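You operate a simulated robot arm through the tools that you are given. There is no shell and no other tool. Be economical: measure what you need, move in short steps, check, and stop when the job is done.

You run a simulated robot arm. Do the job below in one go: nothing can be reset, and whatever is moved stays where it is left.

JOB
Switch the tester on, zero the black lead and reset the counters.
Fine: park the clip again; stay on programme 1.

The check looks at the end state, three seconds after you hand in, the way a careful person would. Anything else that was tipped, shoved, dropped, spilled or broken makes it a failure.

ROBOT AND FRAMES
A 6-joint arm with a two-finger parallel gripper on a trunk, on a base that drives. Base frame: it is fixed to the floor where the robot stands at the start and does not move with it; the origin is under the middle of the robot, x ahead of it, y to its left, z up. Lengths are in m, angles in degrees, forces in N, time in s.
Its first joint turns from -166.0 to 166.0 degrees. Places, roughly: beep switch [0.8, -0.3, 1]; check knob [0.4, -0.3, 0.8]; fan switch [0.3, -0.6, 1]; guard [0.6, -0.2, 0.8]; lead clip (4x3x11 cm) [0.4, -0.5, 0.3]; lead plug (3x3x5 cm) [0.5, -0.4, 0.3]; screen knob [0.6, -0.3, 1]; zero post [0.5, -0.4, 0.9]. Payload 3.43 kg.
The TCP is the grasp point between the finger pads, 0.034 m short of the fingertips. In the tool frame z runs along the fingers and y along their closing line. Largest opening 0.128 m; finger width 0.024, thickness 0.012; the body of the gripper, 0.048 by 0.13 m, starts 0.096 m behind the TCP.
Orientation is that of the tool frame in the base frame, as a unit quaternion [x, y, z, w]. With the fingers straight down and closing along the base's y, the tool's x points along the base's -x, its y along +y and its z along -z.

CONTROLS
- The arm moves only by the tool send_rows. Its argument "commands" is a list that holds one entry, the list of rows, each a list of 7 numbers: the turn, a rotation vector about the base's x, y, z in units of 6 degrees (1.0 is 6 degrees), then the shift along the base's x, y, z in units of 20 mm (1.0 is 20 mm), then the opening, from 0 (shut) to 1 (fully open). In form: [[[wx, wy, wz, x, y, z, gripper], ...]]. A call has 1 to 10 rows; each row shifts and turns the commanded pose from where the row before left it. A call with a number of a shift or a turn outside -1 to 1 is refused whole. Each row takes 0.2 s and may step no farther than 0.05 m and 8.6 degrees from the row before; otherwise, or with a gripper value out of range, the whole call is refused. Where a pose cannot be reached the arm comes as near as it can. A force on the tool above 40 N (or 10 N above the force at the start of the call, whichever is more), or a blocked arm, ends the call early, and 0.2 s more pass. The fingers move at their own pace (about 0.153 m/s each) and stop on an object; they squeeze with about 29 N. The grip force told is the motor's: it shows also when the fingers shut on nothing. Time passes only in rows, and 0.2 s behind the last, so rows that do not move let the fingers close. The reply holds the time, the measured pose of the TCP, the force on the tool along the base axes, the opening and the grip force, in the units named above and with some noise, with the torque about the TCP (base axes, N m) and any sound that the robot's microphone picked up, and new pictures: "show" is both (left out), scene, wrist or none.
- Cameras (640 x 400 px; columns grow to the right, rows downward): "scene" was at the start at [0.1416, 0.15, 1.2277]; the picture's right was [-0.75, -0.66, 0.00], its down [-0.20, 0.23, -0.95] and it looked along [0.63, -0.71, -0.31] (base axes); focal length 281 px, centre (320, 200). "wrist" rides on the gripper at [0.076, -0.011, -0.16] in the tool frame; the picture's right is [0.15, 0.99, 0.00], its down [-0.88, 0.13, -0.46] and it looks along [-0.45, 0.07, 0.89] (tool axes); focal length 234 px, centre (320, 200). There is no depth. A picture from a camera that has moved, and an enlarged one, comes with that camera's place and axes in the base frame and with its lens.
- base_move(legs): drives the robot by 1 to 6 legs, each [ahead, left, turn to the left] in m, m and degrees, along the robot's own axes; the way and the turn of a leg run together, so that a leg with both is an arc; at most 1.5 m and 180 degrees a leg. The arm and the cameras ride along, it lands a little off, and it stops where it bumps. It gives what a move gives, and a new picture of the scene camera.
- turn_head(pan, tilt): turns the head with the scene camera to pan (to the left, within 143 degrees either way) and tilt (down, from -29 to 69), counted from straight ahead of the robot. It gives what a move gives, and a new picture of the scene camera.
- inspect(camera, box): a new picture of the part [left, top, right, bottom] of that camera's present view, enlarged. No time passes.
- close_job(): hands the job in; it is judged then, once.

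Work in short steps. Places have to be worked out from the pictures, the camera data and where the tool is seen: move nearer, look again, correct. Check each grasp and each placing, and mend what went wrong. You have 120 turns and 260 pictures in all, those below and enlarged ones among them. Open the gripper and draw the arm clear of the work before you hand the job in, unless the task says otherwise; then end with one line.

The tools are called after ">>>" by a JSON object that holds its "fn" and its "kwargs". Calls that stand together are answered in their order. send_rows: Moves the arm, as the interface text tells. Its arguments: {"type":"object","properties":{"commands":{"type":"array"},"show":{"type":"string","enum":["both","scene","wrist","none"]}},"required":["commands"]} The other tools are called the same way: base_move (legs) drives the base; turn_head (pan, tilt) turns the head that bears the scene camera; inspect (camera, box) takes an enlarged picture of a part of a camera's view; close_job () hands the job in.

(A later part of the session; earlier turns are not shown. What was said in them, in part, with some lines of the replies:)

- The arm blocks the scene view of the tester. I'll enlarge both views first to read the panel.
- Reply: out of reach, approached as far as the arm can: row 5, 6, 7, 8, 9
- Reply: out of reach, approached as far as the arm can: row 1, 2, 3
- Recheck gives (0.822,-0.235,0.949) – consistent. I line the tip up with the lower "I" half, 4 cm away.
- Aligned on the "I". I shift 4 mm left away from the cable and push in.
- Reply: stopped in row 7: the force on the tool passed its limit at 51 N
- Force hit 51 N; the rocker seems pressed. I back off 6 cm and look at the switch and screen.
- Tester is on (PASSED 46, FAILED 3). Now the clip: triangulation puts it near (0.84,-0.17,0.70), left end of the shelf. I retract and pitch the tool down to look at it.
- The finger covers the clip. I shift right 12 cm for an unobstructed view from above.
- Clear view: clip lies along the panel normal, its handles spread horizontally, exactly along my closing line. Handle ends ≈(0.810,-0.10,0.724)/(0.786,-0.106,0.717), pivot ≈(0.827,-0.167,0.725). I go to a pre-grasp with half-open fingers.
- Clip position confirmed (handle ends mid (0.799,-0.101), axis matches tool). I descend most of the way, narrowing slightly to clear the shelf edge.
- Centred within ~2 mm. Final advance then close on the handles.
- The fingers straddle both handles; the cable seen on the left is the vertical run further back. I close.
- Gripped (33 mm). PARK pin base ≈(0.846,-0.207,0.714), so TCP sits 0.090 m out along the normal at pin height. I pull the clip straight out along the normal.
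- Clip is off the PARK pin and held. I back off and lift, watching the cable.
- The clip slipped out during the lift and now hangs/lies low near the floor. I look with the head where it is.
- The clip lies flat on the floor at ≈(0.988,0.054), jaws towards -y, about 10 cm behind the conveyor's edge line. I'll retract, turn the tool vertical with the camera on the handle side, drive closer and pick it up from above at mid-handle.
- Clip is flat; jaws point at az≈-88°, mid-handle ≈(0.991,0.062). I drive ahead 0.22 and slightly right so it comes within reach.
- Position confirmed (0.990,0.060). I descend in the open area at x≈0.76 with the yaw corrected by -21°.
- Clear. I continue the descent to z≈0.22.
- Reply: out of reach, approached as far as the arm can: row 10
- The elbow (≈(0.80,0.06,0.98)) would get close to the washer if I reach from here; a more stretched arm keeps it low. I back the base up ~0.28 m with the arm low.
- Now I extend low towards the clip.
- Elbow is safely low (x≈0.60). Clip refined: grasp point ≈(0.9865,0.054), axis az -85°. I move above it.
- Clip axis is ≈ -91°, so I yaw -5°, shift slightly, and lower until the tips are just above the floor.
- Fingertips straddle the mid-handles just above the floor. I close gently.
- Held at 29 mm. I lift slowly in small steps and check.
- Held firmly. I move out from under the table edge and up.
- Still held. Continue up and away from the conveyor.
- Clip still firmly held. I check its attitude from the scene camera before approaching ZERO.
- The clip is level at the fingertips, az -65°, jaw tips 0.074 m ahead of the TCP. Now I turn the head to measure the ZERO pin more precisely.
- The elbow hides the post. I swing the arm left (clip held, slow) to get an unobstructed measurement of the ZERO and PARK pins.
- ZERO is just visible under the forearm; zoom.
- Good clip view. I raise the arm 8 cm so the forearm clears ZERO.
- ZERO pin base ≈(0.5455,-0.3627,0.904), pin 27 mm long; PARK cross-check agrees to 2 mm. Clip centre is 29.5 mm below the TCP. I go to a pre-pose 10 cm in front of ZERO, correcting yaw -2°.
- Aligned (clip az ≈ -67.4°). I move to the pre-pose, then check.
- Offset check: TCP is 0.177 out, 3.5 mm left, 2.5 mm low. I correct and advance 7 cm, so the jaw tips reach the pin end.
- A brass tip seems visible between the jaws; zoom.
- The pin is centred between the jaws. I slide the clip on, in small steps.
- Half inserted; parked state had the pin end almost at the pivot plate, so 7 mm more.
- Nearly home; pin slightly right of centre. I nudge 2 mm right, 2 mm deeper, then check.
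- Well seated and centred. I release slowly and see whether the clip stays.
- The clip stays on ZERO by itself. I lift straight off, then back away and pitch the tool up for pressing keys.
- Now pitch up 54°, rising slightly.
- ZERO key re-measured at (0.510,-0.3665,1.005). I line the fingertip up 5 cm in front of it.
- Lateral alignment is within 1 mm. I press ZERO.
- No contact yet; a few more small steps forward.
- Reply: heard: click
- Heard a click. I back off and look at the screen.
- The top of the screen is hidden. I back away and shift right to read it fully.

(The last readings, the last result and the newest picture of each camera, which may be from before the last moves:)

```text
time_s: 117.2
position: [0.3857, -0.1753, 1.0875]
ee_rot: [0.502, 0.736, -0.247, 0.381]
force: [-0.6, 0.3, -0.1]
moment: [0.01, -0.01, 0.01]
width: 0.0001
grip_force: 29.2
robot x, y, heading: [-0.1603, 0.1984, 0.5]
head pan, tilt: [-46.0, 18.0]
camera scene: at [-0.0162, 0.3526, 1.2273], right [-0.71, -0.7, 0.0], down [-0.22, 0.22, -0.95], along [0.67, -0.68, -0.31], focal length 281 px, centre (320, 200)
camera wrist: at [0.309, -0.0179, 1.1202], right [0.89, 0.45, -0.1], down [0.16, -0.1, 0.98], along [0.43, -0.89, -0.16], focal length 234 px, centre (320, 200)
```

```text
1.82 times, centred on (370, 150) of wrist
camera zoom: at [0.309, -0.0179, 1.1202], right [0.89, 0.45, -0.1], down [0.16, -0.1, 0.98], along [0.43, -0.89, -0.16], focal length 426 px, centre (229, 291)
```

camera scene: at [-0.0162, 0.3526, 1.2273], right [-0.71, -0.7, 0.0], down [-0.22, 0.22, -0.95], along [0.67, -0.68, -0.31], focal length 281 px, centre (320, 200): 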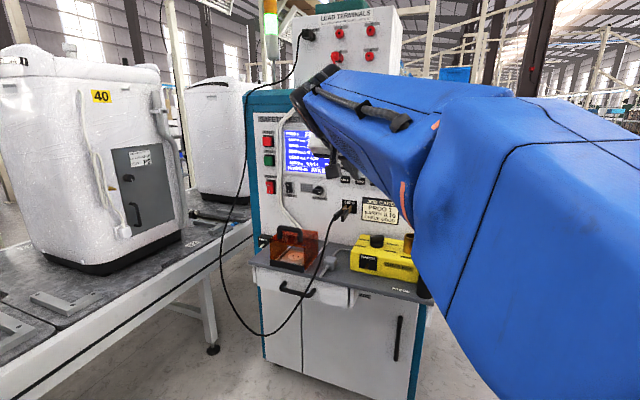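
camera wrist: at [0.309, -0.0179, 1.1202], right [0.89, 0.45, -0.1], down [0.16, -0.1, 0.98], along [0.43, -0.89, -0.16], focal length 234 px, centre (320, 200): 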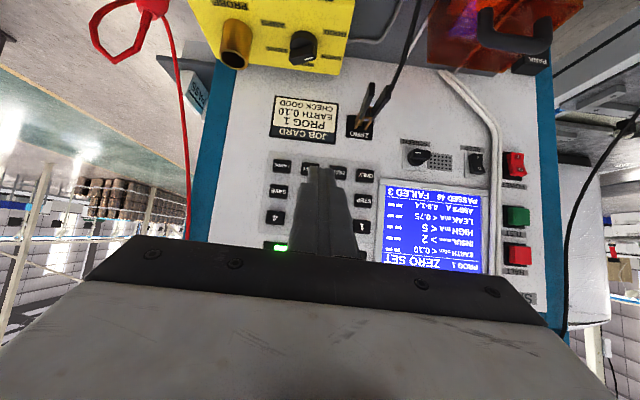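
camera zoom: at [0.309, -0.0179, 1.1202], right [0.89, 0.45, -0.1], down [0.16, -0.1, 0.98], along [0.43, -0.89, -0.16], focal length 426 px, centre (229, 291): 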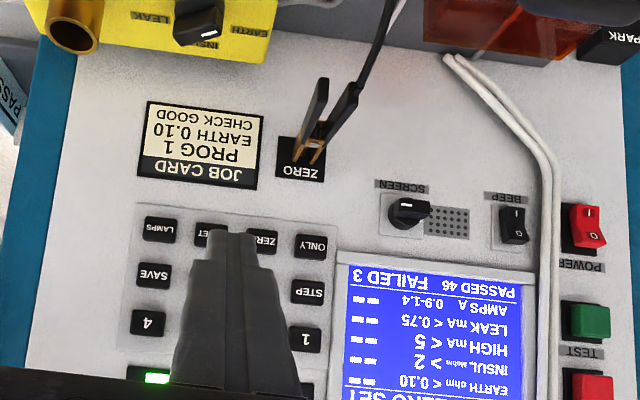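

"ZERO SET" is shown, PROG 1. Next RESET, 51 mm to the right: pre-pose TCP (0.429,-0.308,1.0155).

>>> {"fn": "send_rows", "kwargs": {"commands": [[[0, 0, 0, 0.4, -0.6, -0.6, 0], [0, 0, 0, 0.5, -0.9, -0.7, 0], [0, 0, 0, 0.5, -0.9, -0.7, 0], [0, 0, 0, 0.5, -0.9, -0.7, 0], [0, 0, 0, 0.27, -0.9, -0.6, 0], [0, 0, 0, 0, -0.9, -0.3, 0], [0, 0, 0, 0, -0.9, 0, 0], [0, 0, 0, 0, -0.63, 0, 0], [0, 0, 0, 0, 0, 0, 0]]], "show": "wrist"}}

>>> {"fn": "inspect", "kwargs": {"camera": "wrist", "box": [240, 60, 420, 240]}}

```text
time_s: 119.2
position: [0.431, -0.3083, 1.0147]
ee_rot: [0.502, 0.736, -0.247, 0.381]
force: [0.2, -0.7, 0.1]
moment: [0.01, 0.0, -0.03]
width: 0.0
grip_force: 29.0
robot x, y, heading: [-0.1588, 0.2007, 0.3]
head pan, tilt: [-46.0, 18.0]
camera wrist: at [0.3534, -0.1506, 1.048], right [0.89, 0.45, -0.1], down [0.16, -0.1, 0.98], along [0.43, -0.89, -0.16], focal length 234 px, centre (320, 200)
```

wrist: 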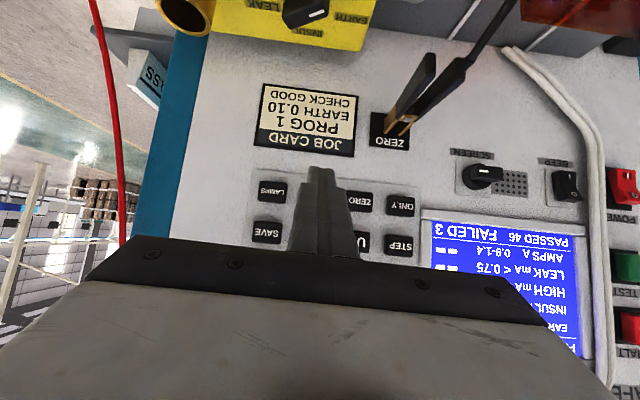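

```text
2.22 times, centred on (330, 150) of wrist
camera zoom: at [0.3534, -0.1506, 1.048], right [0.89, 0.45, -0.1], down [0.16, -0.1, 0.98], along [0.43, -0.89, -0.16], focal length 520 px, centre (298, 311)
```

zoom: 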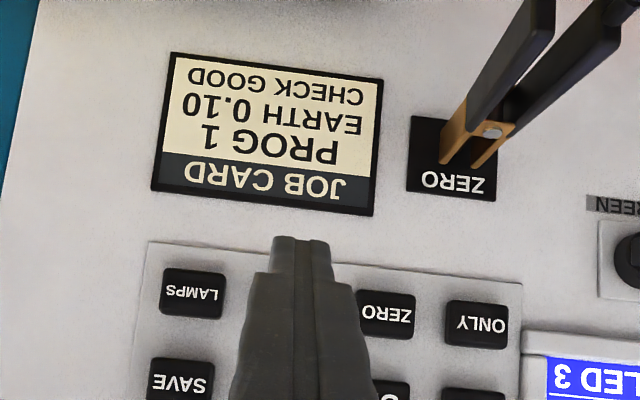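

RESET lies right behind the fingertip. Pressing.

>>> {"fn": "send_rows", "kwargs": {"commands": [[[0, 0, 0, 0.195, -0.46, 0, 0], [0, 0, 0, 0.195, -0.46, 0, 0], [0, 0, 0, 0.195, -0.46, 0, 0], [0, 0, 0, 0.195, -0.46, 0, 0], [0, 0, 0, 0.14, -0.32, 0, 0], [0, 0, 0, 0.06, -0.14, 0, 0], [0, 0, 0, 0.06, -0.14, 0, 0], [0, 0, 0, 0.06, -0.14, 0, 0], [0, 0, 0, 0.06, -0.14, 0, 0], [0, 0, 0, 0, 0, 0, 0]]], "show": "wrist"}}

```text
time_s: 121.4
position: [0.4516, -0.3614, 1.0165]
ee_rot: [0.503, 0.735, -0.248, 0.381]
force: [-2.1, 2.6, 0.8]
moment: [0.01, 0.0, -0.06]
width: 0.0001
grip_force: 28.6
robot x, y, heading: [-0.1608, 0.1987, 0.2]
head pan, tilt: [-46.0, 18.0]
heard: click
camera wrist: at [0.3751, -0.2044, 1.0487], right [0.89, 0.45, -0.1], down [0.16, -0.1, 0.98], along [0.43, -0.89, -0.16], focal length 234 px, centre (320, 200)
```

wrist: 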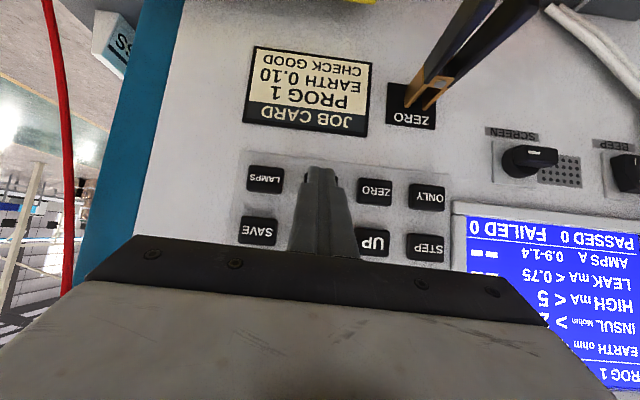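

Counters show PASSED 0 / FAILED 0. I back off and return the tool to vertical above the clip.

>>> {"fn": "send_rows", "kwargs": {"commands": [[[0, 0, 0, -0.2, 0.46, 0, 0], [0, 0, 0, -0.39, 0.92, 0, 0], [0, 0, 0, -0.39, 0.92, 0, 0], [0, 0, 0, -0.39, 0.92, 0.5, 0], [0, 0, 0, -0.39, 0.92, 0.5, 0], [0, 0, 0, 0.2, 0.8, 0.5, 0], [0, 0, 0, 0.6, 0.3, 0.3, 0], [0, 0, 0, 0.9, 0, 0, 0], [0, 0, 0, 0.9, 0, 0, 0], [0, 0, 0, 0.9, 0, 0, 0]]], "show": "wrist"}}

>>> {"fn": "send_rows", "kwargs": {"commands": [[[0.921, 0.389, 0, 0, 0, 0, 0.45], [0.921, 0.389, 0, 0, 0, 0, 0.45], [0.921, 0.389, 0, 0, 0, 0, 0.45], [0.921, 0.389, 0, 0, 0, 0, 0.45], [0.921, 0.389, 0, 0, 0, 0, 0.45], [0.921, 0.389, 0, 0, 0, 0, 0.45], [0.921, 0.389, 0, 0, 0, 0, 0.45], [0.921, 0.389, 0, 0, 0, 0, 0.45], [0.921, 0.389, 0, 0, 0, 0, 0.45]]]}}

```text
time_s: 123.6
position: [0.486, -0.2577, 1.0506]
ee_rot: [0.501, 0.736, -0.246, 0.382]
force: [0.6, 0.6, 0.1]
moment: [0.0, 0.0, 0.0]
width: 0.0
grip_force: 29.1
robot x, y, heading: [-0.1588, 0.1994, 0.6]
head pan, tilt: [-46.0, 18.0]
camera wrist: at [0.4096, -0.1002, 1.0837], right [0.89, 0.45, -0.1], down [0.16, -0.1, 0.98], along [0.43, -0.89, -0.16], focal length 234 px, centre (320, 200)
```

wrist: 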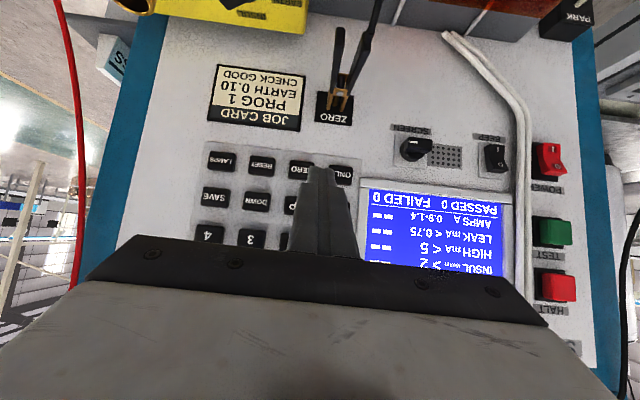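

```text
time_s: 125.6
position: [0.4862, -0.257, 1.0515]
ee_rot: [0.564, 0.826, 0.0, 0.0]
force: [-0.3, -0.3, 0.3]
moment: [-0.08, -0.07, 0.03]
width: 0.0576
grip_force: 0.0
robot x, y, heading: [-0.1595, 0.2002, 0.5]
head pan, tilt: [-46.0, 18.0]
camera scene: at [-0.0165, 0.3528, 1.2273], right [-0.71, -0.7, 0.0], down [-0.22, 0.22, -0.95], along [0.67, -0.68, -0.31], focal length 281 px, centre (320, 200)
camera wrist: at [0.4473, -0.1892, 1.2119], right [0.87, 0.5, 0.0], down [0.44, -0.77, 0.46], along [0.23, -0.4, -0.89], focal length 234 px, centre (320, 200)
```

scene: 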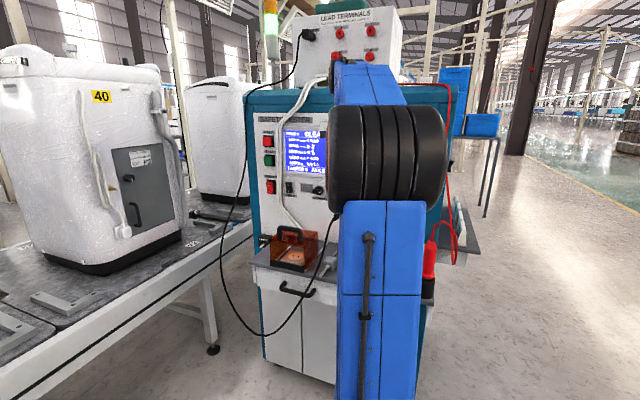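
wrist: 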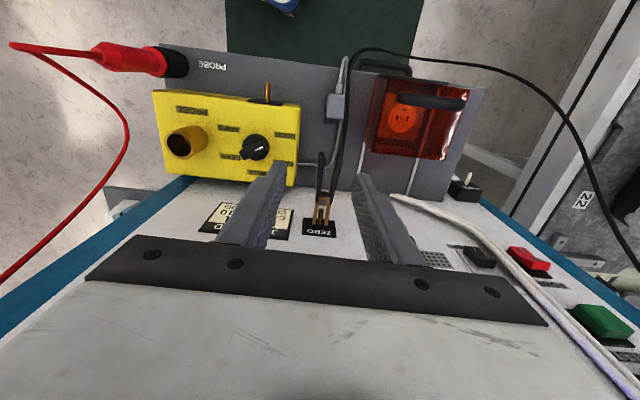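

Counters zero, clip in line. I move over it and descend to re-grip at the same pose.

>>> {"fn": "send_rows", "kwargs": {"commands": [[[0, 0, 0, 0.5, -0.5, 0, 0.5], [0, 0, 0, 0.5, -0.6, 0, 0.5], [0, 0, 0, 0.57, -0.62, 0, 0.5], [0, 0, 0, 0, 0, -1, 0.5], [0, 0, 0, 0, 0, -1, 0.5], [0, 0, 0, 0, 0, -1, 0.5], [0, 0, 0, 0, 0, 0, 0.5]]], "show": "none"}}

>>> {"fn": "inspect", "kwargs": {"camera": "wrist", "box": [220, 120, 420, 260]}}

```text
time_s: 127.2
position: [0.5179, -0.2911, 0.9924]
ee_rot: [0.564, 0.826, -0.001, 0.0]
force: [0.0, 0.2, 0.1]
moment: [-0.03, 0.01, 0.0]
width: 0.0639
grip_force: 0.0
robot x, y, heading: [-0.1563, 0.1958, 0.3]
head pan, tilt: [-46.0, 18.0]
```

```text
2.86 times, centred on (320, 190) of wrist
camera zoom: at [0.48, -0.223, 1.151], right [0.87, 0.5, 0.0], down [0.44, -0.77, 0.46], along [0.23, -0.4, -0.89], focal length 669 px, centre (320, 229)
```

zoom: 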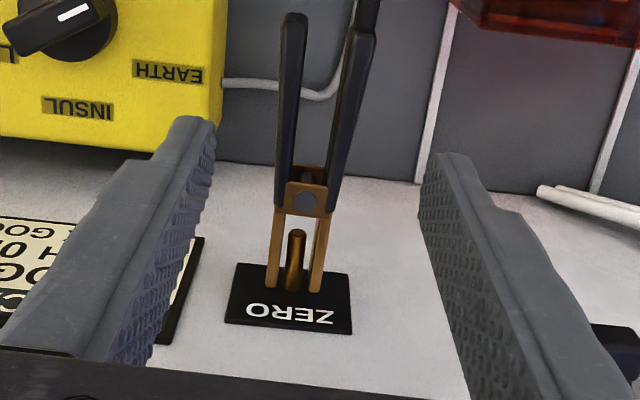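

Centred over the clip. Descend the last 59 mm and close.

>>> {"fn": "send_rows", "kwargs": {"commands": [[[0, 0, 0, 0, 0, -1, 0.5], [0, 0, 0, 0, 0, -1, 0.5], [0, 0, 0, 0, 0, -1, 0.5], [0, 0, 0, 0, 0, 0, 0.35], [0, 0, 0, 0, 0, 0, 0.2], [0, 0, 0, 0, 0, 0, 0.1], [0, 0, 0, 0, 0, 0, 0], [0, 0, 0, 0, 0, 0, 0], [0, 0, 0, 0, 0, 0, 0]]], "show": "none"}}

>>> {"fn": "inspect", "kwargs": {"camera": "wrist", "box": [250, 125, 390, 265]}}

```text
time_s: 129.2
position: [0.5192, -0.2902, 0.9289]
ee_rot: [0.563, 0.826, -0.001, 0.0]
force: [0.4, 0.5, 0.4]
moment: [-0.02, -0.01, 0.05]
width: 0.0291
grip_force: 29.1
robot x, y, heading: [-0.1607, 0.1975, 0.5]
head pan, tilt: [-46.0, 18.0]
```

```text
2.86 times, centred on (320, 195) of wrist
camera zoom: at [0.481, -0.2227, 1.0895], right [0.87, 0.5, 0.0], down [0.44, -0.77, 0.46], along [0.23, -0.4, -0.89], focal length 669 px, centre (320, 214)
```

zoom: 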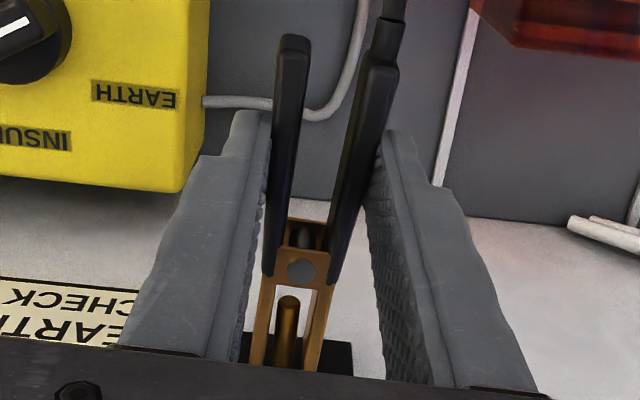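

Gripped. I pull straight out along the normal slowly, then a bit up.

>>> {"fn": "send_rows", "kwargs": {"commands": [[[0, 0, 0, -0.1, 0.23, 0, 0], [0, 0, 0, -0.15, 0.36, 0, 0], [0, 0, 0, -0.195, 0.46, 0, 0], [0, 0, 0, -0.195, 0.46, 0, 0], [0, 0, 0, -0.195, 0.46, 0, 0], [0, 0, 0, -0.195, 0.46, 0, 0], [0, 0, 0, -0.2, 0.6, 0.3, 0], [0, 0, 0, -0.2, 0.6, 0.5, 0], [0, 0, 0, 0, 0.6, 0.5, 0], [0, 0, 0, 0, 0.6, 0.5, 0]]], "show": "wrist"}}

```text
time_s: 131.4
position: [0.489, -0.1943, 0.9681]
ee_rot: [0.563, 0.826, -0.002, 0.0]
force: [0.6, 0.3, -0.8]
moment: [-0.01, 0.03, -0.01]
width: 0.0289
grip_force: 28.5
robot x, y, heading: [-0.1618, 0.1988, 0.4]
head pan, tilt: [-46.0, 18.0]
camera wrist: at [0.45, -0.1269, 1.1282], right [0.87, 0.5, 0.0], down [0.44, -0.77, 0.46], along [0.23, -0.4, -0.89], focal length 234 px, centre (320, 200)
```

wrist: 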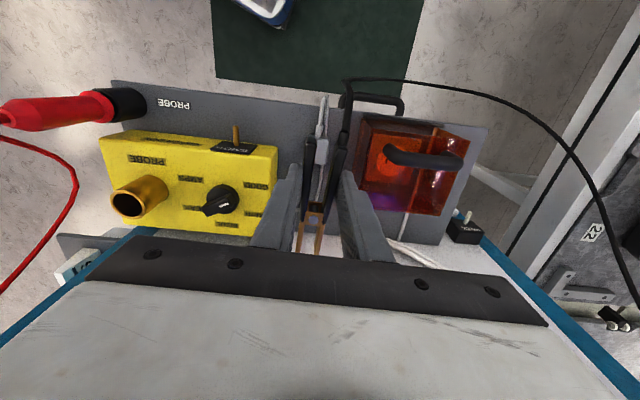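

Held. I move back to y≈-0.02, well clear of the guard, before driving the base.

>>> {"fn": "send_rows", "kwargs": {"commands": [[[0, 0, 0, 0.3, 0.8, 0, 0], [0, 0, 0, 0.3, 0.9, 0, 0], [0, 0, 0, 0.3, 0.9, 0, 0], [0, 0, 0, 0.3, 0.9, 0, 0], [0, 0, 0, 0.3, 0.9, 0, 0], [0, 0, 0, 0.3, 0.9, 0, 0], [0, 0, 0, 0.3, 0.9, 0, 0], [0, 0, 0, 0.3, 0.9, 0, 0], [0, 0, 0, 0.3, 0.9, 0, 0]]], "show": "none"}}

>>> {"fn": "base_move", "kwargs": {"legs": [[0.14, 0, 0]]}}

>>> {"fn": "inspect", "kwargs": {"camera": "wrist", "box": [160, 60, 480, 260]}}

```text
time_s: 133.4
position: [0.5429, -0.0316, 0.9669]
ee_rot: [0.563, 0.826, -0.001, -0.001]
force: [0.6, -0.1, -0.2]
moment: [0.03, -0.05, -0.03]
width: 0.0294
grip_force: 28.7
robot x, y, heading: [-0.1576, 0.1986, 0.4]
head pan, tilt: [-46.0, 18.0]
```

```text
time_s: 134.7
position: [0.679, -0.0307, 0.968]
ee_rot: [0.563, 0.827, -0.001, 0.0]
force: [0.4, -1.2, -0.8]
moment: [0.01, -0.02, 0.0]
width: 0.0293
grip_force: 29.1
robot x, y, heading: [-0.0222, 0.2002, 0.4]
head pan, tilt: [-46.0, 18.0]
camera scene: at [0.1204, 0.3539, 1.2273], right [-0.71, -0.7, 0.0], down [-0.22, 0.22, -0.95], along [0.67, -0.68, -0.31], focal length 281 px, centre (320, 200)
```

scene: 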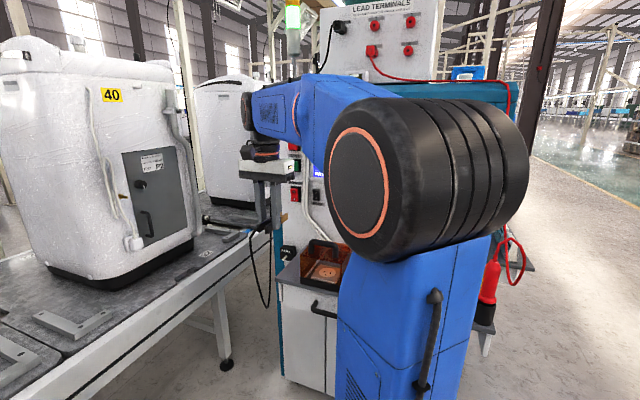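

```text
2.00 times, centred on (320, 160) of wrist
camera zoom: at [0.6405, 0.0374, 1.1278], right [0.87, 0.5, 0.0], down [0.44, -0.77, 0.46], along [0.23, -0.4, -0.89], focal length 468 px, centre (320, 280)
```

zoom: 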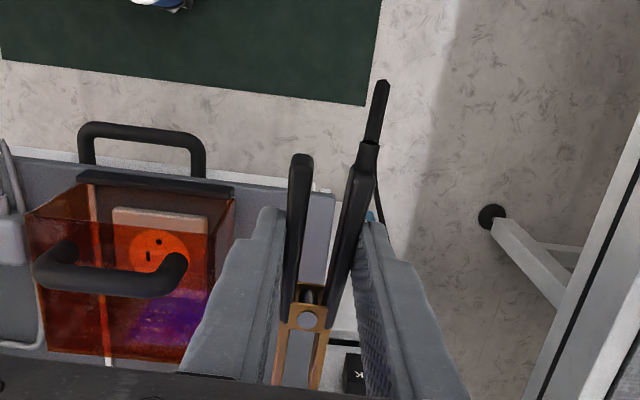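

All good. I go down to PARK height at a point 14 cm out from its seat.

>>> {"fn": "send_rows", "kwargs": {"commands": [[[0, 0, 0, 0.7, 0.2, -0.3, 0], [0, 0, 0, 0.7, 0.2, -0.6, 0], [0, 0, 0, 0.7, 0.2, -0.8, 0], [0, 0, 0, 0.7, 0.2, -0.9, 0], [0, 0, 0, 0.7, 0.2, -0.9, 0], [0, 0, 0, 0.7, 0.2, -0.9, 0], [0, 0, 0, 0, 0, -0.9, 0], [0, 0, 0, 0, 0, -0.9, 0], [0, 0, 0, 0, 0, -0.9, 0], [0, 0, 0, 0, 0, -0.9, 0]]], "show": "none"}}

>>> {"fn": "send_rows", "kwargs": {"commands": [[[0, 0, 0, 0, 0, -0.9, 0], [0, 0, 0, 0, 0, -0.9, 0], [0, 0, 0, 0, 0, -0.9, 0], [0, 0, 0, 0, 0, -0.6, 0], [0, 0, 0, 0, 0, 0, 0]]]}}

>>> {"fn": "inspect", "kwargs": {"camera": "wrist", "box": [160, 60, 480, 260]}}

>>> {"fn": "inspect", "kwargs": {"camera": "scene", "box": [230, 150, 350, 300]}}

```text
time_s: 136.9
position: [0.7651, -0.0044, 0.8064]
ee_rot: [0.563, 0.827, -0.001, 0.0]
force: [-0.1, 0.7, -1.2]
moment: [-0.03, -0.01, 0.01]
width: 0.0294
grip_force: 28.3
robot x, y, heading: [-0.0245, 0.1983, 0.7]
head pan, tilt: [-46.0, 18.0]
```

```text
time_s: 138.1
position: [0.7649, -0.0052, 0.7412]
ee_rot: [0.563, 0.827, -0.001, 0.0]
force: [-0.8, 0.1, -0.7]
moment: [-0.01, -0.01, 0.01]
width: 0.0294
grip_force: 28.8
robot x, y, heading: [-0.0234, 0.2017, 0.5]
head pan, tilt: [-46.0, 18.0]
camera scene: at [0.1204, 0.3539, 1.2273], right [-0.71, -0.7, 0.0], down [-0.22, 0.22, -0.95], along [0.67, -0.68, -0.31], focal length 281 px, centre (320, 200)
camera wrist: at [0.7245, 0.062, 0.9016], right [0.87, 0.5, 0.0], down [0.44, -0.77, 0.46], along [0.23, -0.4, -0.89], focal length 234 px, centre (320, 200)
```

scene: 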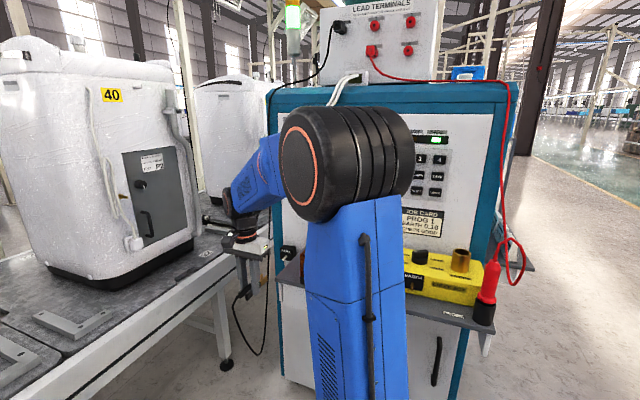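
wrist: 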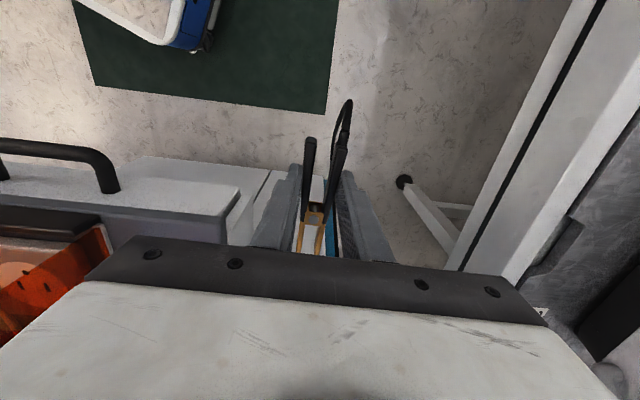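

```text
2.00 times, centred on (320, 160) of wrist
camera zoom: at [0.7245, 0.062, 0.9016], right [0.87, 0.5, 0.0], down [0.44, -0.77, 0.46], along [0.23, -0.4, -0.89], focal length 468 px, centre (320, 280)
```

zoom: 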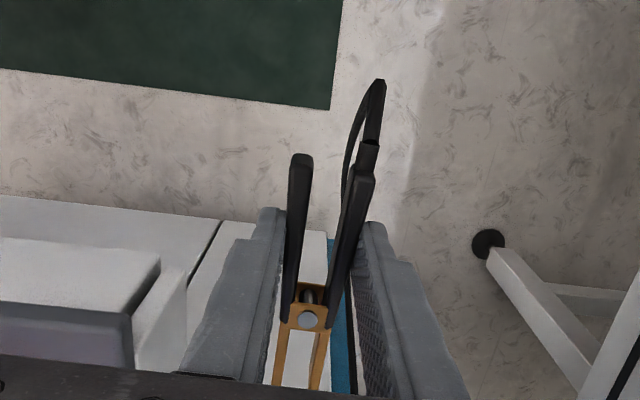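

```text
2.67 times, centred on (290, 225) of scene
camera zoom: at [0.1204, 0.3539, 1.2273], right [-0.71, -0.7, 0.0], down [-0.22, 0.22, -0.95], along [0.67, -0.68, -0.31], focal length 750 px, centre (400, 133)
```

zoom: 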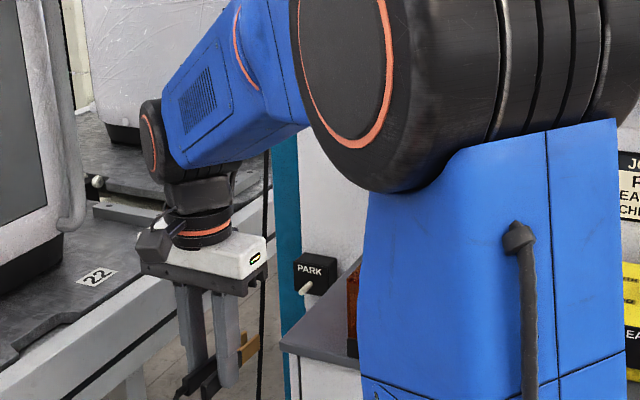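

I correct 2.6 mm laterally and advance ~9.5 cm so the jaw tips approach the pin end.

>>> {"fn": "send_rows", "kwargs": {"commands": [[[0, 0, 0, -0.12, -0.05, 0, 0], [0, 0, 0, 0.3, -0.7, 0, 0], [0, 0, 0, 0.3, -0.7, 0, 0], [0, 0, 0, 0.3, -0.7, 0, 0], [0, 0, 0, 0.3, -0.7, 0, 0], [0, 0, 0, 0.3, -0.7, 0, 0], [0, 0, 0, 0.3, -0.7, 0, 0], [0, 0, 0, 0, 0, 0, 0]]]}}

>>> {"fn": "inspect", "kwargs": {"camera": "wrist", "box": [280, 195, 350, 265]}}

>>> {"fn": "inspect", "kwargs": {"camera": "scene", "box": [240, 200, 340, 300]}}

```text
time_s: 139.9
position: [0.7972, -0.0913, 0.7417]
ee_rot: [0.563, 0.826, 0.0, 0.0]
force: [0.3, -0.3, -0.8]
moment: [0.02, -0.02, -0.01]
width: 0.0288
grip_force: 28.9
robot x, y, heading: [-0.0234, 0.198, 0.5]
head pan, tilt: [-46.0, 18.0]
camera scene: at [0.1204, 0.3539, 1.2273], right [-0.71, -0.7, 0.0], down [-0.22, 0.22, -0.95], along [0.67, -0.68, -0.31], focal length 281 px, centre (320, 200)
camera wrist: at [0.7587, -0.0231, 0.9018], right [0.87, 0.5, 0.0], down [0.44, -0.77, 0.46], along [0.23, -0.4, -0.89], focal length 234 px, centre (320, 200)
```

scene: 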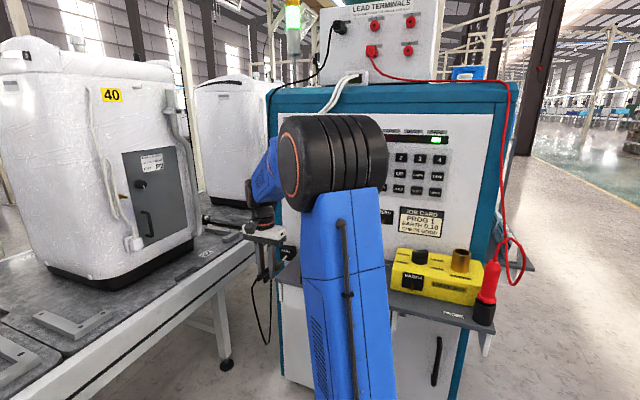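
wrist: 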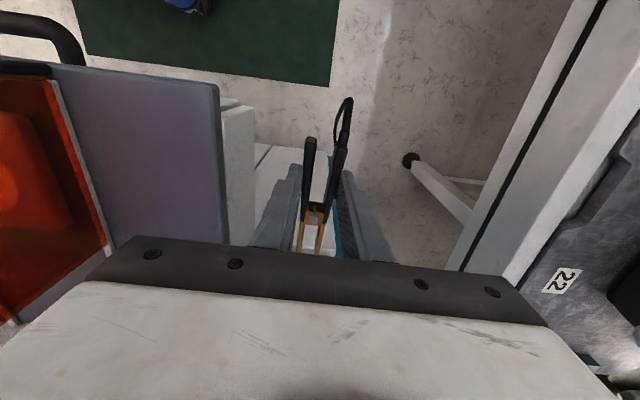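

```text
5.71 times, centred on (315, 230) of wrist
camera zoom: at [0.7587, -0.0231, 0.9018], right [0.87, 0.5, 0.0], down [0.44, -0.77, 0.46], along [0.23, -0.4, -0.89], focal length 1338 px, centre (349, 29)
```

zoom: 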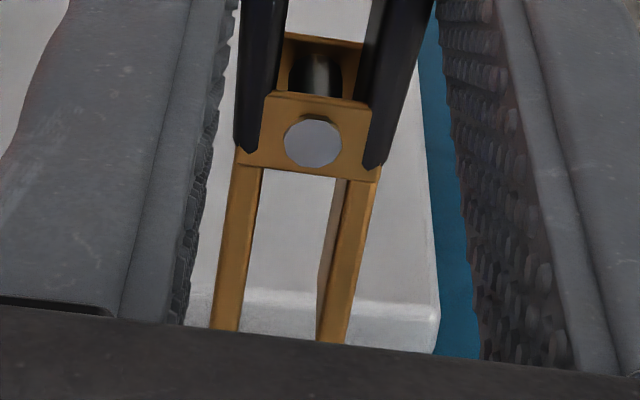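

```text
4.00 times, centred on (290, 250) of scene
camera zoom: at [0.1204, 0.3539, 1.2273], right [-0.71, -0.7, 0.0], down [-0.22, 0.22, -0.95], along [0.67, -0.68, -0.31], focal length 1125 px, centre (440, 0)
```

zoom: 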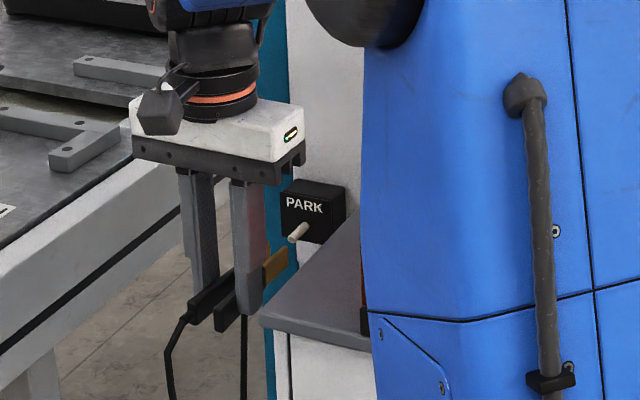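

Prediction matches the picture (jaws at pin height). The clip has turned ~2.8° in the grip, so I rotate +2.8° and advance 2 cm.

>>> {"fn": "send_rows", "kwargs": {"commands": [[[0, 0, 0.47, 0.05, 0.02, 0, 0], [0, 0, 0, 0.195, -0.46, 0, 0], [0, 0, 0, 0.136, -0.32, 0, 0], [0, 0, 0, 0, 0, 0, 0]]], "show": "none"}}

>>> {"fn": "inspect", "kwargs": {"camera": "wrist", "box": [280, 195, 350, 265]}}

>>> {"fn": "inspect", "kwargs": {"camera": "scene", "box": [270, 220, 330, 280]}}

```text
time_s: 140.9
position: [0.8042, -0.1071, 0.7426]
ee_rot: [0.542, 0.841, 0.0, -0.001]
force: [0.6, 0.5, -1.2]
moment: [-0.01, -0.03, -0.02]
width: 0.0288
grip_force: 29.6
robot x, y, heading: [-0.021, 0.2019, 0.3]
head pan, tilt: [-46.0, 18.0]
```

```text
5.71 times, centred on (315, 230) of wrist
camera zoom: at [0.7626, -0.0411, 0.9021], right [0.84, 0.54, 0.0], down [0.48, -0.75, 0.46], along [0.25, -0.38, -0.89], focal length 1338 px, centre (349, 29)
```

zoom: 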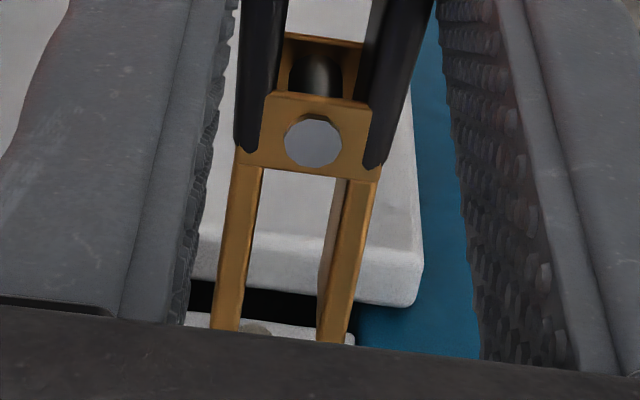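

```text
6.67 times, centred on (300, 250) of scene
camera zoom: at [0.1204, 0.3539, 1.2273], right [-0.71, -0.7, 0.0], down [-0.22, 0.22, -0.95], along [0.67, -0.68, -0.31], focal length 1875 px, centre (453, -133)
```

zoom: 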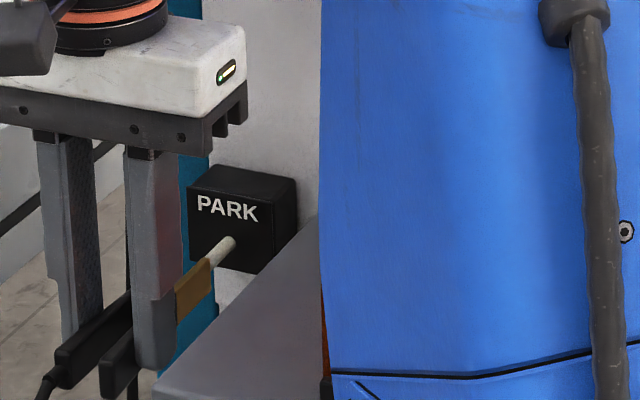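

The pin end appears slightly left of the gap centre; I shift 3.5 mm left and check again.

>>> {"fn": "send_rows", "kwargs": {"commands": [[[0, 0, 0, -0.16, -0.07, 0, 0], [0, 0, 0, 0, 0, 0, 0]]], "show": "none"}}

>>> {"fn": "inspect", "kwargs": {"camera": "wrist", "box": [280, 195, 350, 265]}}

```text
time_s: 141.5
position: [0.8017, -0.1082, 0.7423]
ee_rot: [0.543, 0.84, 0.0, -0.001]
force: [0.2, -0.6, -0.4]
moment: [0.0, 0.02, -0.01]
width: 0.0291
grip_force: 28.8
robot x, y, heading: [-0.022, 0.1992, 0.4]
head pan, tilt: [-46.0, 18.0]
```

```text
5.71 times, centred on (315, 230) of wrist
camera zoom: at [0.7596, -0.0418, 0.9021], right [0.84, 0.54, 0.0], down [0.48, -0.75, 0.46], along [0.25, -0.38, -0.89], focal length 1338 px, centre (349, 29)
```

zoom: 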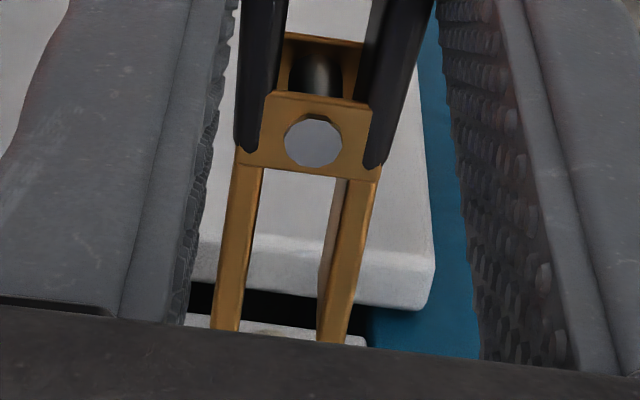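

The pin end is just below the edge; I advance 7 mm to see it.

>>> {"fn": "send_rows", "kwargs": {"commands": [[[0, 0, 0, 0.07, -0.16, 0, 0], [0, 0, 0, 0.07, -0.16, 0, 0], [0, 0, 0, 0, 0, 0, 0]]], "show": "none"}}

>>> {"fn": "inspect", "kwargs": {"camera": "wrist", "box": [280, 195, 350, 265]}}

```text
time_s: 142.3
position: [0.8042, -0.1138, 0.7423]
ee_rot: [0.543, 0.84, 0.0, -0.001]
force: [-0.5, 0.4, -0.5]
moment: [0.02, 0.02, 0.02]
width: 0.0289
grip_force: 29.0
robot x, y, heading: [-0.026, 0.1961, 0.6]
head pan, tilt: [-46.0, 18.0]
```

```text
5.71 times, centred on (315, 230) of wrist
camera zoom: at [0.7618, -0.0485, 0.9021], right [0.84, 0.54, 0.0], down [0.48, -0.75, 0.46], along [0.25, -0.38, -0.89], focal length 1338 px, centre (349, 29)
```

zoom: 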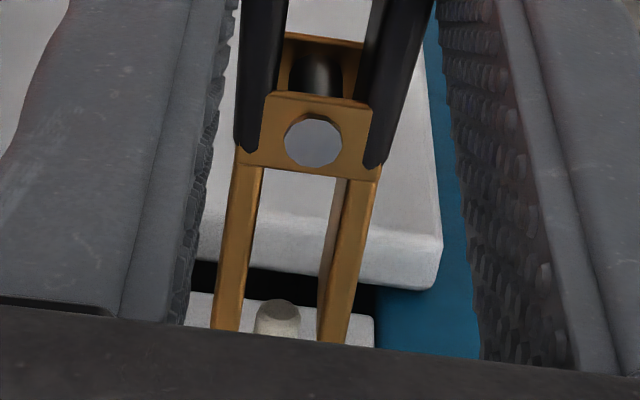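

Centred. I slide on by 15 mm and check.

>>> {"fn": "send_rows", "kwargs": {"commands": [[[0, 0, 0, 0.1, -0.23, 0, 0], [0, 0, 0, 0.1, -0.23, 0, 0], [0, 0, 0, 0.1, -0.23, 0, 0], [0, 0, 0, 0, 0, 0, 0]]], "show": "none"}}

>>> {"fn": "inspect", "kwargs": {"camera": "wrist", "box": [280, 195, 350, 265]}}

>>> {"fn": "inspect", "kwargs": {"camera": "scene", "box": [270, 220, 330, 280]}}

```text
time_s: 143.3
position: [0.809, -0.1276, 0.742]
ee_rot: [0.542, 0.84, 0.0, -0.001]
force: [0.4, 0.5, -0.6]
moment: [0.01, 0.01, 0.01]
width: 0.029
grip_force: 29.3
robot x, y, heading: [-0.0215, 0.201, 0.4]
head pan, tilt: [-46.0, 18.0]
```

```text
5.71 times, centred on (315, 230) of wrist
camera zoom: at [0.7667, -0.0623, 0.9021], right [0.84, 0.54, 0.0], down [0.48, -0.75, 0.46], along [0.25, -0.38, -0.89], focal length 1338 px, centre (349, 29)
```

zoom: 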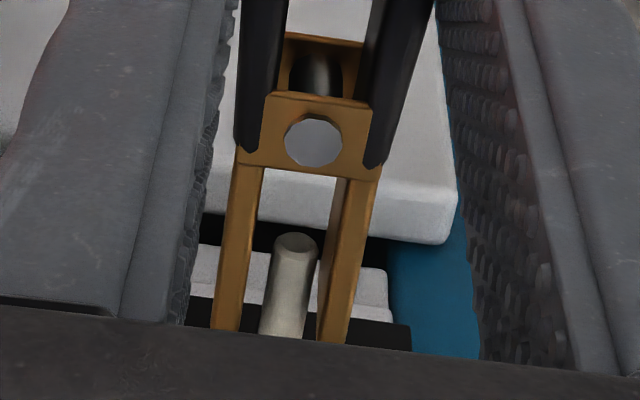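

```text
6.67 times, centred on (300, 250) of scene
camera zoom: at [0.1205, 0.3539, 1.2273], right [-0.71, -0.7, 0.0], down [-0.22, 0.22, -0.95], along [0.67, -0.68, -0.31], focal length 1875 px, centre (453, -133)
```

zoom: 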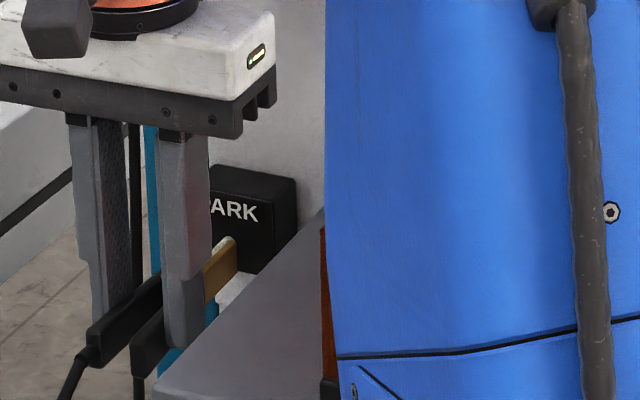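

The pin sits a little high between the jaws; I raise 3 mm and push the last 7 mm.

>>> {"fn": "send_rows", "kwargs": {"commands": [[[0, 0, 0, 0, 0, 0.15, 0], [0, 0, 0, 0.07, -0.16, 0, 0], [0, 0, 0, 0.07, -0.16, 0, 0], [0, 0, 0, 0, 0, 0, 0]]], "show": "none"}}

>>> {"fn": "inspect", "kwargs": {"camera": "wrist", "box": [280, 195, 350, 265]}}

>>> {"fn": "inspect", "kwargs": {"camera": "scene", "box": [270, 220, 330, 280]}}

```text
time_s: 144.3
position: [0.8139, -0.135, 0.7446]
ee_rot: [0.543, 0.84, 0.0, -0.001]
force: [0.1, 0.6, -0.3]
moment: [0.01, 0.0, -0.03]
width: 0.0288
grip_force: 29.3
robot x, y, heading: [-0.0216, 0.1951, 0.6]
head pan, tilt: [-46.0, 18.0]
```

```text
5.71 times, centred on (315, 230) of wrist
camera zoom: at [0.771, -0.0689, 0.9049], right [0.84, 0.54, 0.0], down [0.48, -0.75, 0.46], along [0.25, -0.38, -0.89], focal length 1338 px, centre (349, 29)
```

zoom: 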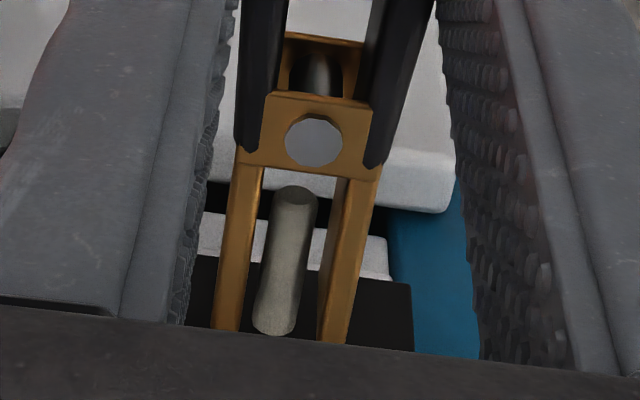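

```text
6.67 times, centred on (300, 250) of scene
camera zoom: at [0.1205, 0.3539, 1.2273], right [-0.71, -0.7, 0.0], down [-0.22, 0.22, -0.95], along [0.67, -0.68, -0.31], focal length 1875 px, centre (453, -133)
```

zoom: 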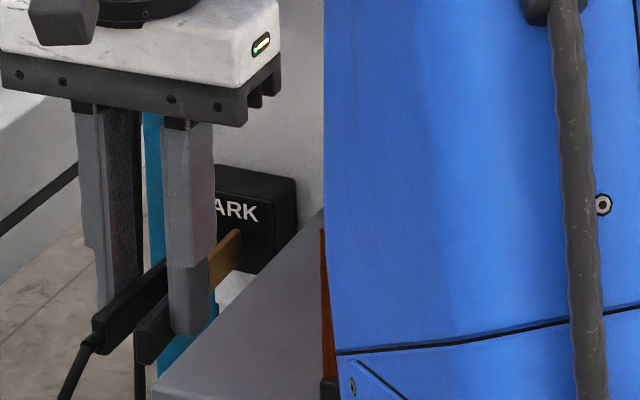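

Seated as it was on ZERO. I release slowly and check.

>>> {"fn": "send_rows", "kwargs": {"commands": [[[0, 0, 0, 0.02, -0.04, 0, 0], [0, 0, 0, 0, 0, 0, 0.27], [0, 0, 0, 0, 0, 0, 0.35], [0, 0, 0, 0, 0, 0, 0.42], [0, 0, 0, 0, 0, 0, 0.42]]], "show": "none"}}

>>> {"fn": "inspect", "kwargs": {"camera": "wrist", "box": [250, 125, 390, 265]}}

>>> {"fn": "inspect", "kwargs": {"camera": "scene", "box": [250, 210, 330, 290]}}

```text
time_s: 145.5
position: [0.8149, -0.1352, 0.7449]
ee_rot: [0.542, 0.841, -0.001, -0.001]
force: [0.4, 0.7, 0.4]
moment: [0.03, -0.01, 0.0]
width: 0.0539
grip_force: 0.0
robot x, y, heading: [-0.0263, 0.1997, 0.6]
head pan, tilt: [-46.0, 18.0]
```

```text
2.86 times, centred on (320, 195) of wrist
camera zoom: at [0.7713, -0.0695, 0.9054], right [0.84, 0.54, 0.0], down [0.48, -0.75, 0.46], along [0.25, -0.38, -0.89], focal length 669 px, centre (320, 214)
```

zoom: 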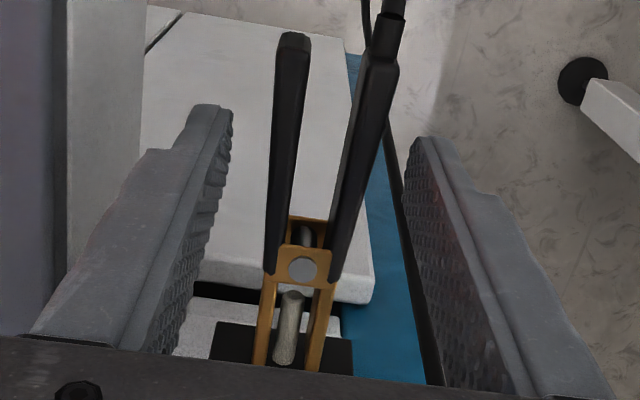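

```text
5.00 times, centred on (290, 250) of scene
camera zoom: at [0.1204, 0.3539, 1.2273], right [-0.71, -0.7, 0.0], down [-0.22, 0.22, -0.95], along [0.67, -0.68, -0.31], focal length 1406 px, centre (470, -50)
```

zoom: 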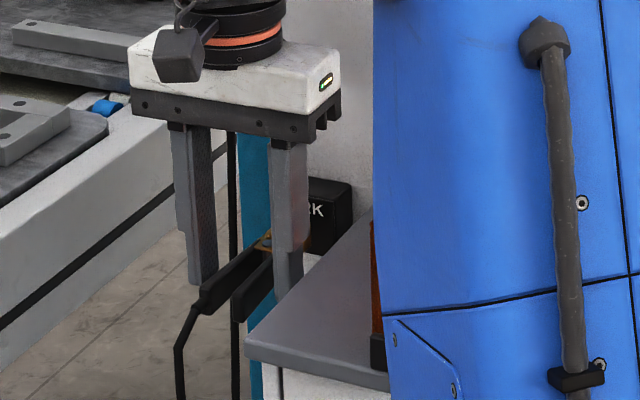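

The clip is parked and holds. I lift straight up, slowly, then draw away.

>>> {"fn": "send_rows", "kwargs": {"commands": [[[0, 0, 0, 0, 0, 0.4, 0.42], [0, 0, 0, 0, 0, 0.6, 0.42], [0, 0, 0, 0, 0, 0.8, 0.42], [0, 0, 0, 0, 0, 0.9, 0.42], [0, 0, 0, 0, 0, 0.9, 0.42], [0, 0, 0, 0, 0, 0.9, 0.42], [0, 0, 0, -0.2, 0.5, 0.5, 0.42], [0, 0, 0, -0.39, 0.92, 0.3, 0.42], [0, 0, 0, -0.39, 0.92, 0.3, 0.42], [0, 0, 0, -0.39, 0.92, 0.3, 0.42]]]}}

>>> {"fn": "inspect", "kwargs": {"camera": "scene", "box": [230, 200, 350, 300]}}

```text
time_s: 147.7
position: [0.783, -0.0718, 0.8638]
ee_rot: [0.543, 0.84, -0.001, -0.001]
force: [0.2, -0.4, -0.6]
moment: [0.01, 0.02, -0.02]
width: 0.0539
grip_force: 0.1
robot x, y, heading: [-0.0217, 0.2022, 0.5]
head pan, tilt: [-46.0, 18.0]
camera scene: at [0.1206, 0.3538, 1.2273], right [-0.71, -0.7, 0.0], down [-0.22, 0.22, -0.95], along [0.67, -0.68, -0.31], focal length 281 px, centre (320, 200)
camera wrist: at [0.7413, -0.0063, 1.0228], right [0.84, 0.54, 0.0], down [0.48, -0.75, 0.46], along [0.25, -0.38, -0.89], focal length 234 px, centre (320, 200)
```

scene: 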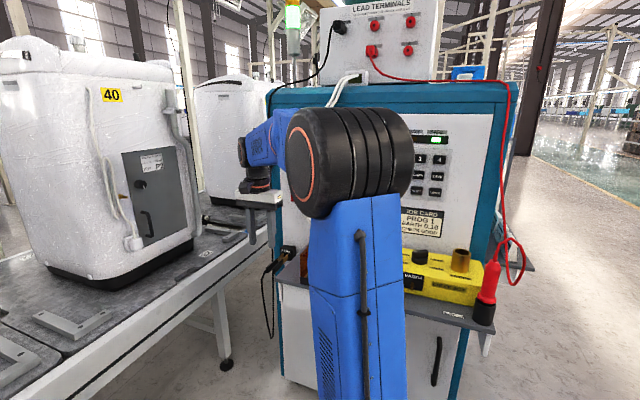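
wrist: 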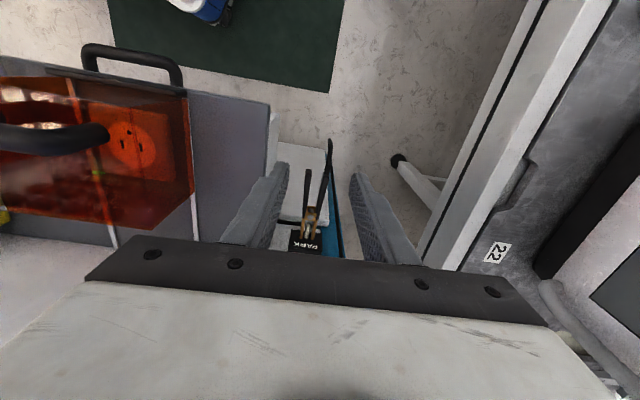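

```text
4.00 times, centred on (290, 250) of scene
camera zoom: at [0.1206, 0.3538, 1.2273], right [-0.71, -0.7, 0.0], down [-0.22, 0.22, -0.95], along [0.67, -0.68, -0.31], focal length 1125 px, centre (440, 0)
```

zoom: 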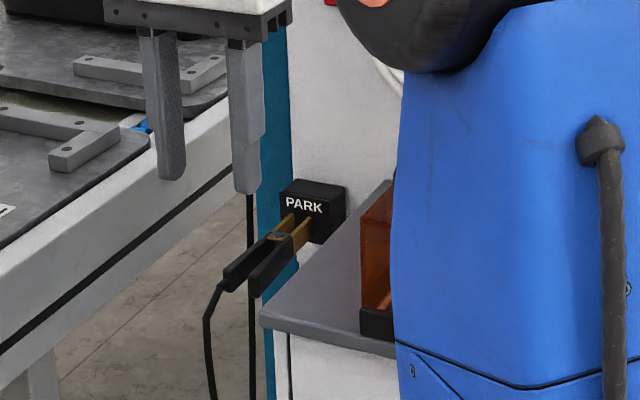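

Clip is properly parked. I draw the arm up and back, then check the final screen.

>>> {"fn": "send_rows", "kwargs": {"commands": [[[0, 0, 0, -0.8, 0.8, 0.5, 0.5], [0, 0, 0, -1, 0.8, 0.5, 0.5], [0, 0, 0, -1, 0.8, 0.5, 0.5], [0, 0, 0, -1, 0.8, 0.5, 0.5], [0, 0, 0, -1, 0.8, 0.5, 0.5], [0, 0, 0, -1, 0.8, 0.5, 0.5], [0, 0, 0, -1, 0.8, 0.5, 0.5], [0, 0, 0, -1, 0.8, 0.5, 0.5], [0, 0, 0, -1, 0.8, 0.5, 0.5], [0, 0, 0, -1, 0.8, 0.5, 0.5]]], "show": "scene"}}

>>> {"fn": "base_move", "kwargs": {"legs": [[-0.15, 0.05, 0]]}}

```text
time_s: 149.9
position: [0.5891, 0.0912, 0.9635]
ee_rot: [0.542, 0.84, -0.001, -0.001]
force: [0.5, 0.1, 0.1]
moment: [-0.01, 0.0, -0.01]
width: 0.0641
grip_force: 0.0
robot x, y, heading: [-0.0231, 0.2, 0.5]
head pan, tilt: [-46.0, 18.0]
camera scene: at [0.1206, 0.3539, 1.2273], right [-0.71, -0.7, 0.0], down [-0.22, 0.22, -0.95], along [0.67, -0.68, -0.31], focal length 281 px, centre (320, 200)
```

scene: 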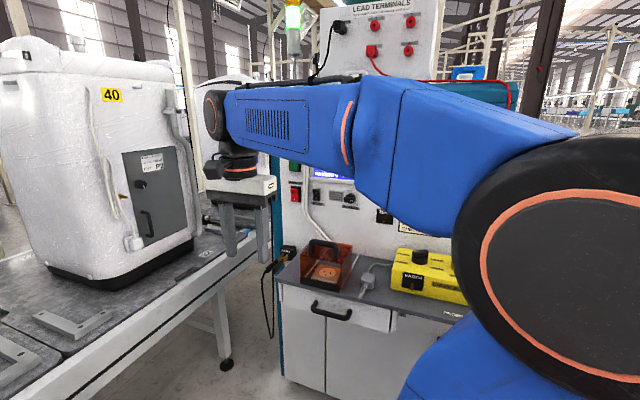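

```text
time_s: 151.3
position: [0.4375, 0.1409, 0.9632]
ee_rot: [0.542, 0.84, 0.0, 0.0]
force: [-0.4, 0.1, 0.4]
moment: [-0.03, 0.03, -0.01]
width: 0.0638
grip_force: 0.0
robot x, y, heading: [-0.1741, 0.2475, 0.7]
head pan, tilt: [-46.0, 18.0]
camera scene: at [-0.032, 0.4025, 1.2273], right [-0.71, -0.7, 0.0], down [-0.22, 0.22, -0.95], along [0.67, -0.68, -0.31], focal length 281 px, centre (320, 200)
```

scene: 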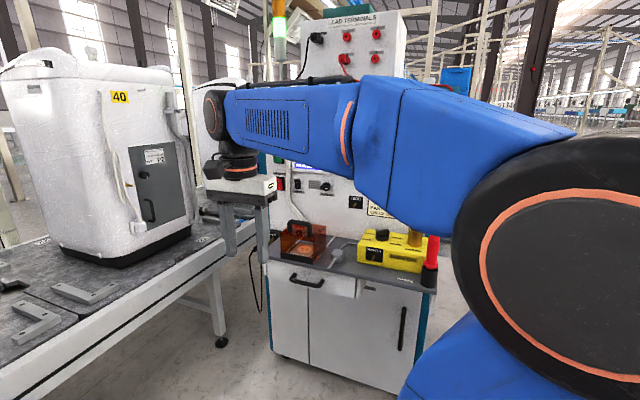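

I raise the arm a bit to see the screen for a final check.

>>> {"fn": "send_rows", "kwargs": {"commands": [[[0, 0, 0, 0, 0.3, 1, 0.5], [0, 0, 0, 0, 0.3, 1, 0.5], [0, 0, 0, 0, 0.3, 1, 0.5], [0, 0, 0, 0, 0.3, 1, 0.5], [0, 0, 0, 0, 0.3, 1, 0.5], [0, 0, 0, 0, 0.3, 1, 0.5], [0, 0, 0, 0, 0.3, 1, 0.5], [0, 0, 0, 0, 0.3, 1, 0.5], [0, 0, 0, 0, 0.3, 1, 0.5]]], "show": "scene"}}

>>> {"fn": "inspect", "kwargs": {"camera": "scene", "box": [240, 120, 440, 290]}}

```text
time_s: 153.3
position: [0.4376, 0.1952, 1.1445]
ee_rot: [0.542, 0.84, 0.0, -0.001]
force: [-0.6, -0.1, -0.3]
moment: [0.05, -0.01, 0.01]
width: 0.0644
grip_force: 0.0
robot x, y, heading: [-0.1732, 0.251, 0.5]
head pan, tilt: [-46.0, 18.0]
camera scene: at [-0.032, 0.4025, 1.2273], right [-0.71, -0.7, 0.0], down [-0.22, 0.22, -0.95], along [0.67, -0.68, -0.31], focal length 281 px, centre (320, 200)
```

scene: 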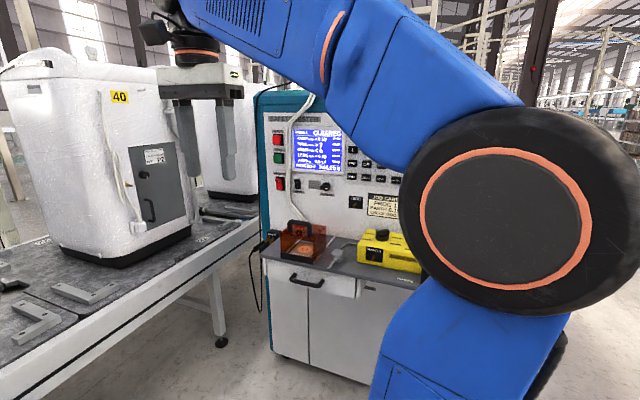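

```text
2.35 times, centred on (340, 205) of scene
camera zoom: at [-0.032, 0.4025, 1.2273], right [-0.71, -0.7, 0.0], down [-0.22, 0.22, -0.95], along [0.67, -0.68, -0.31], focal length 662 px, centre (273, 188)
```

zoom: 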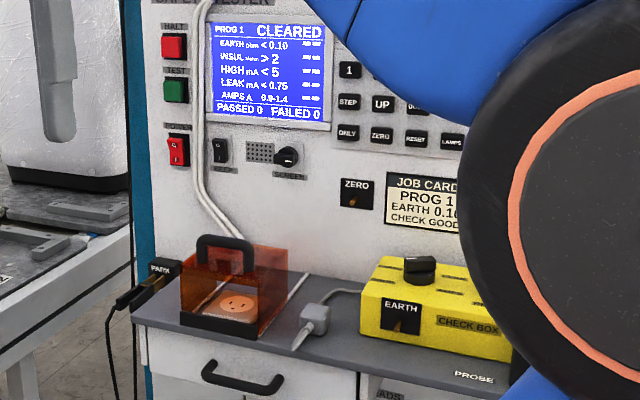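

Screen shows PROG 1, CLEARED, PASSED 0 / FAILED 0, with the clip parked, power on, the gripper open and the arm clear. I hand in.

>>> {"fn": "close_job", "kwargs": {}}

```text
The job is handed in.
```

The tester is on, the black lead is zeroed and the counters are reset. The screen confirmed "ZERO SET", then "CLEARED" with passed 0 and failed 0. The clip is back on PARK and the tester is still on programme 1. The clip slipped from the gripper once on the way to the ZERO post and fell to the floor; I picked it up and finished with it.
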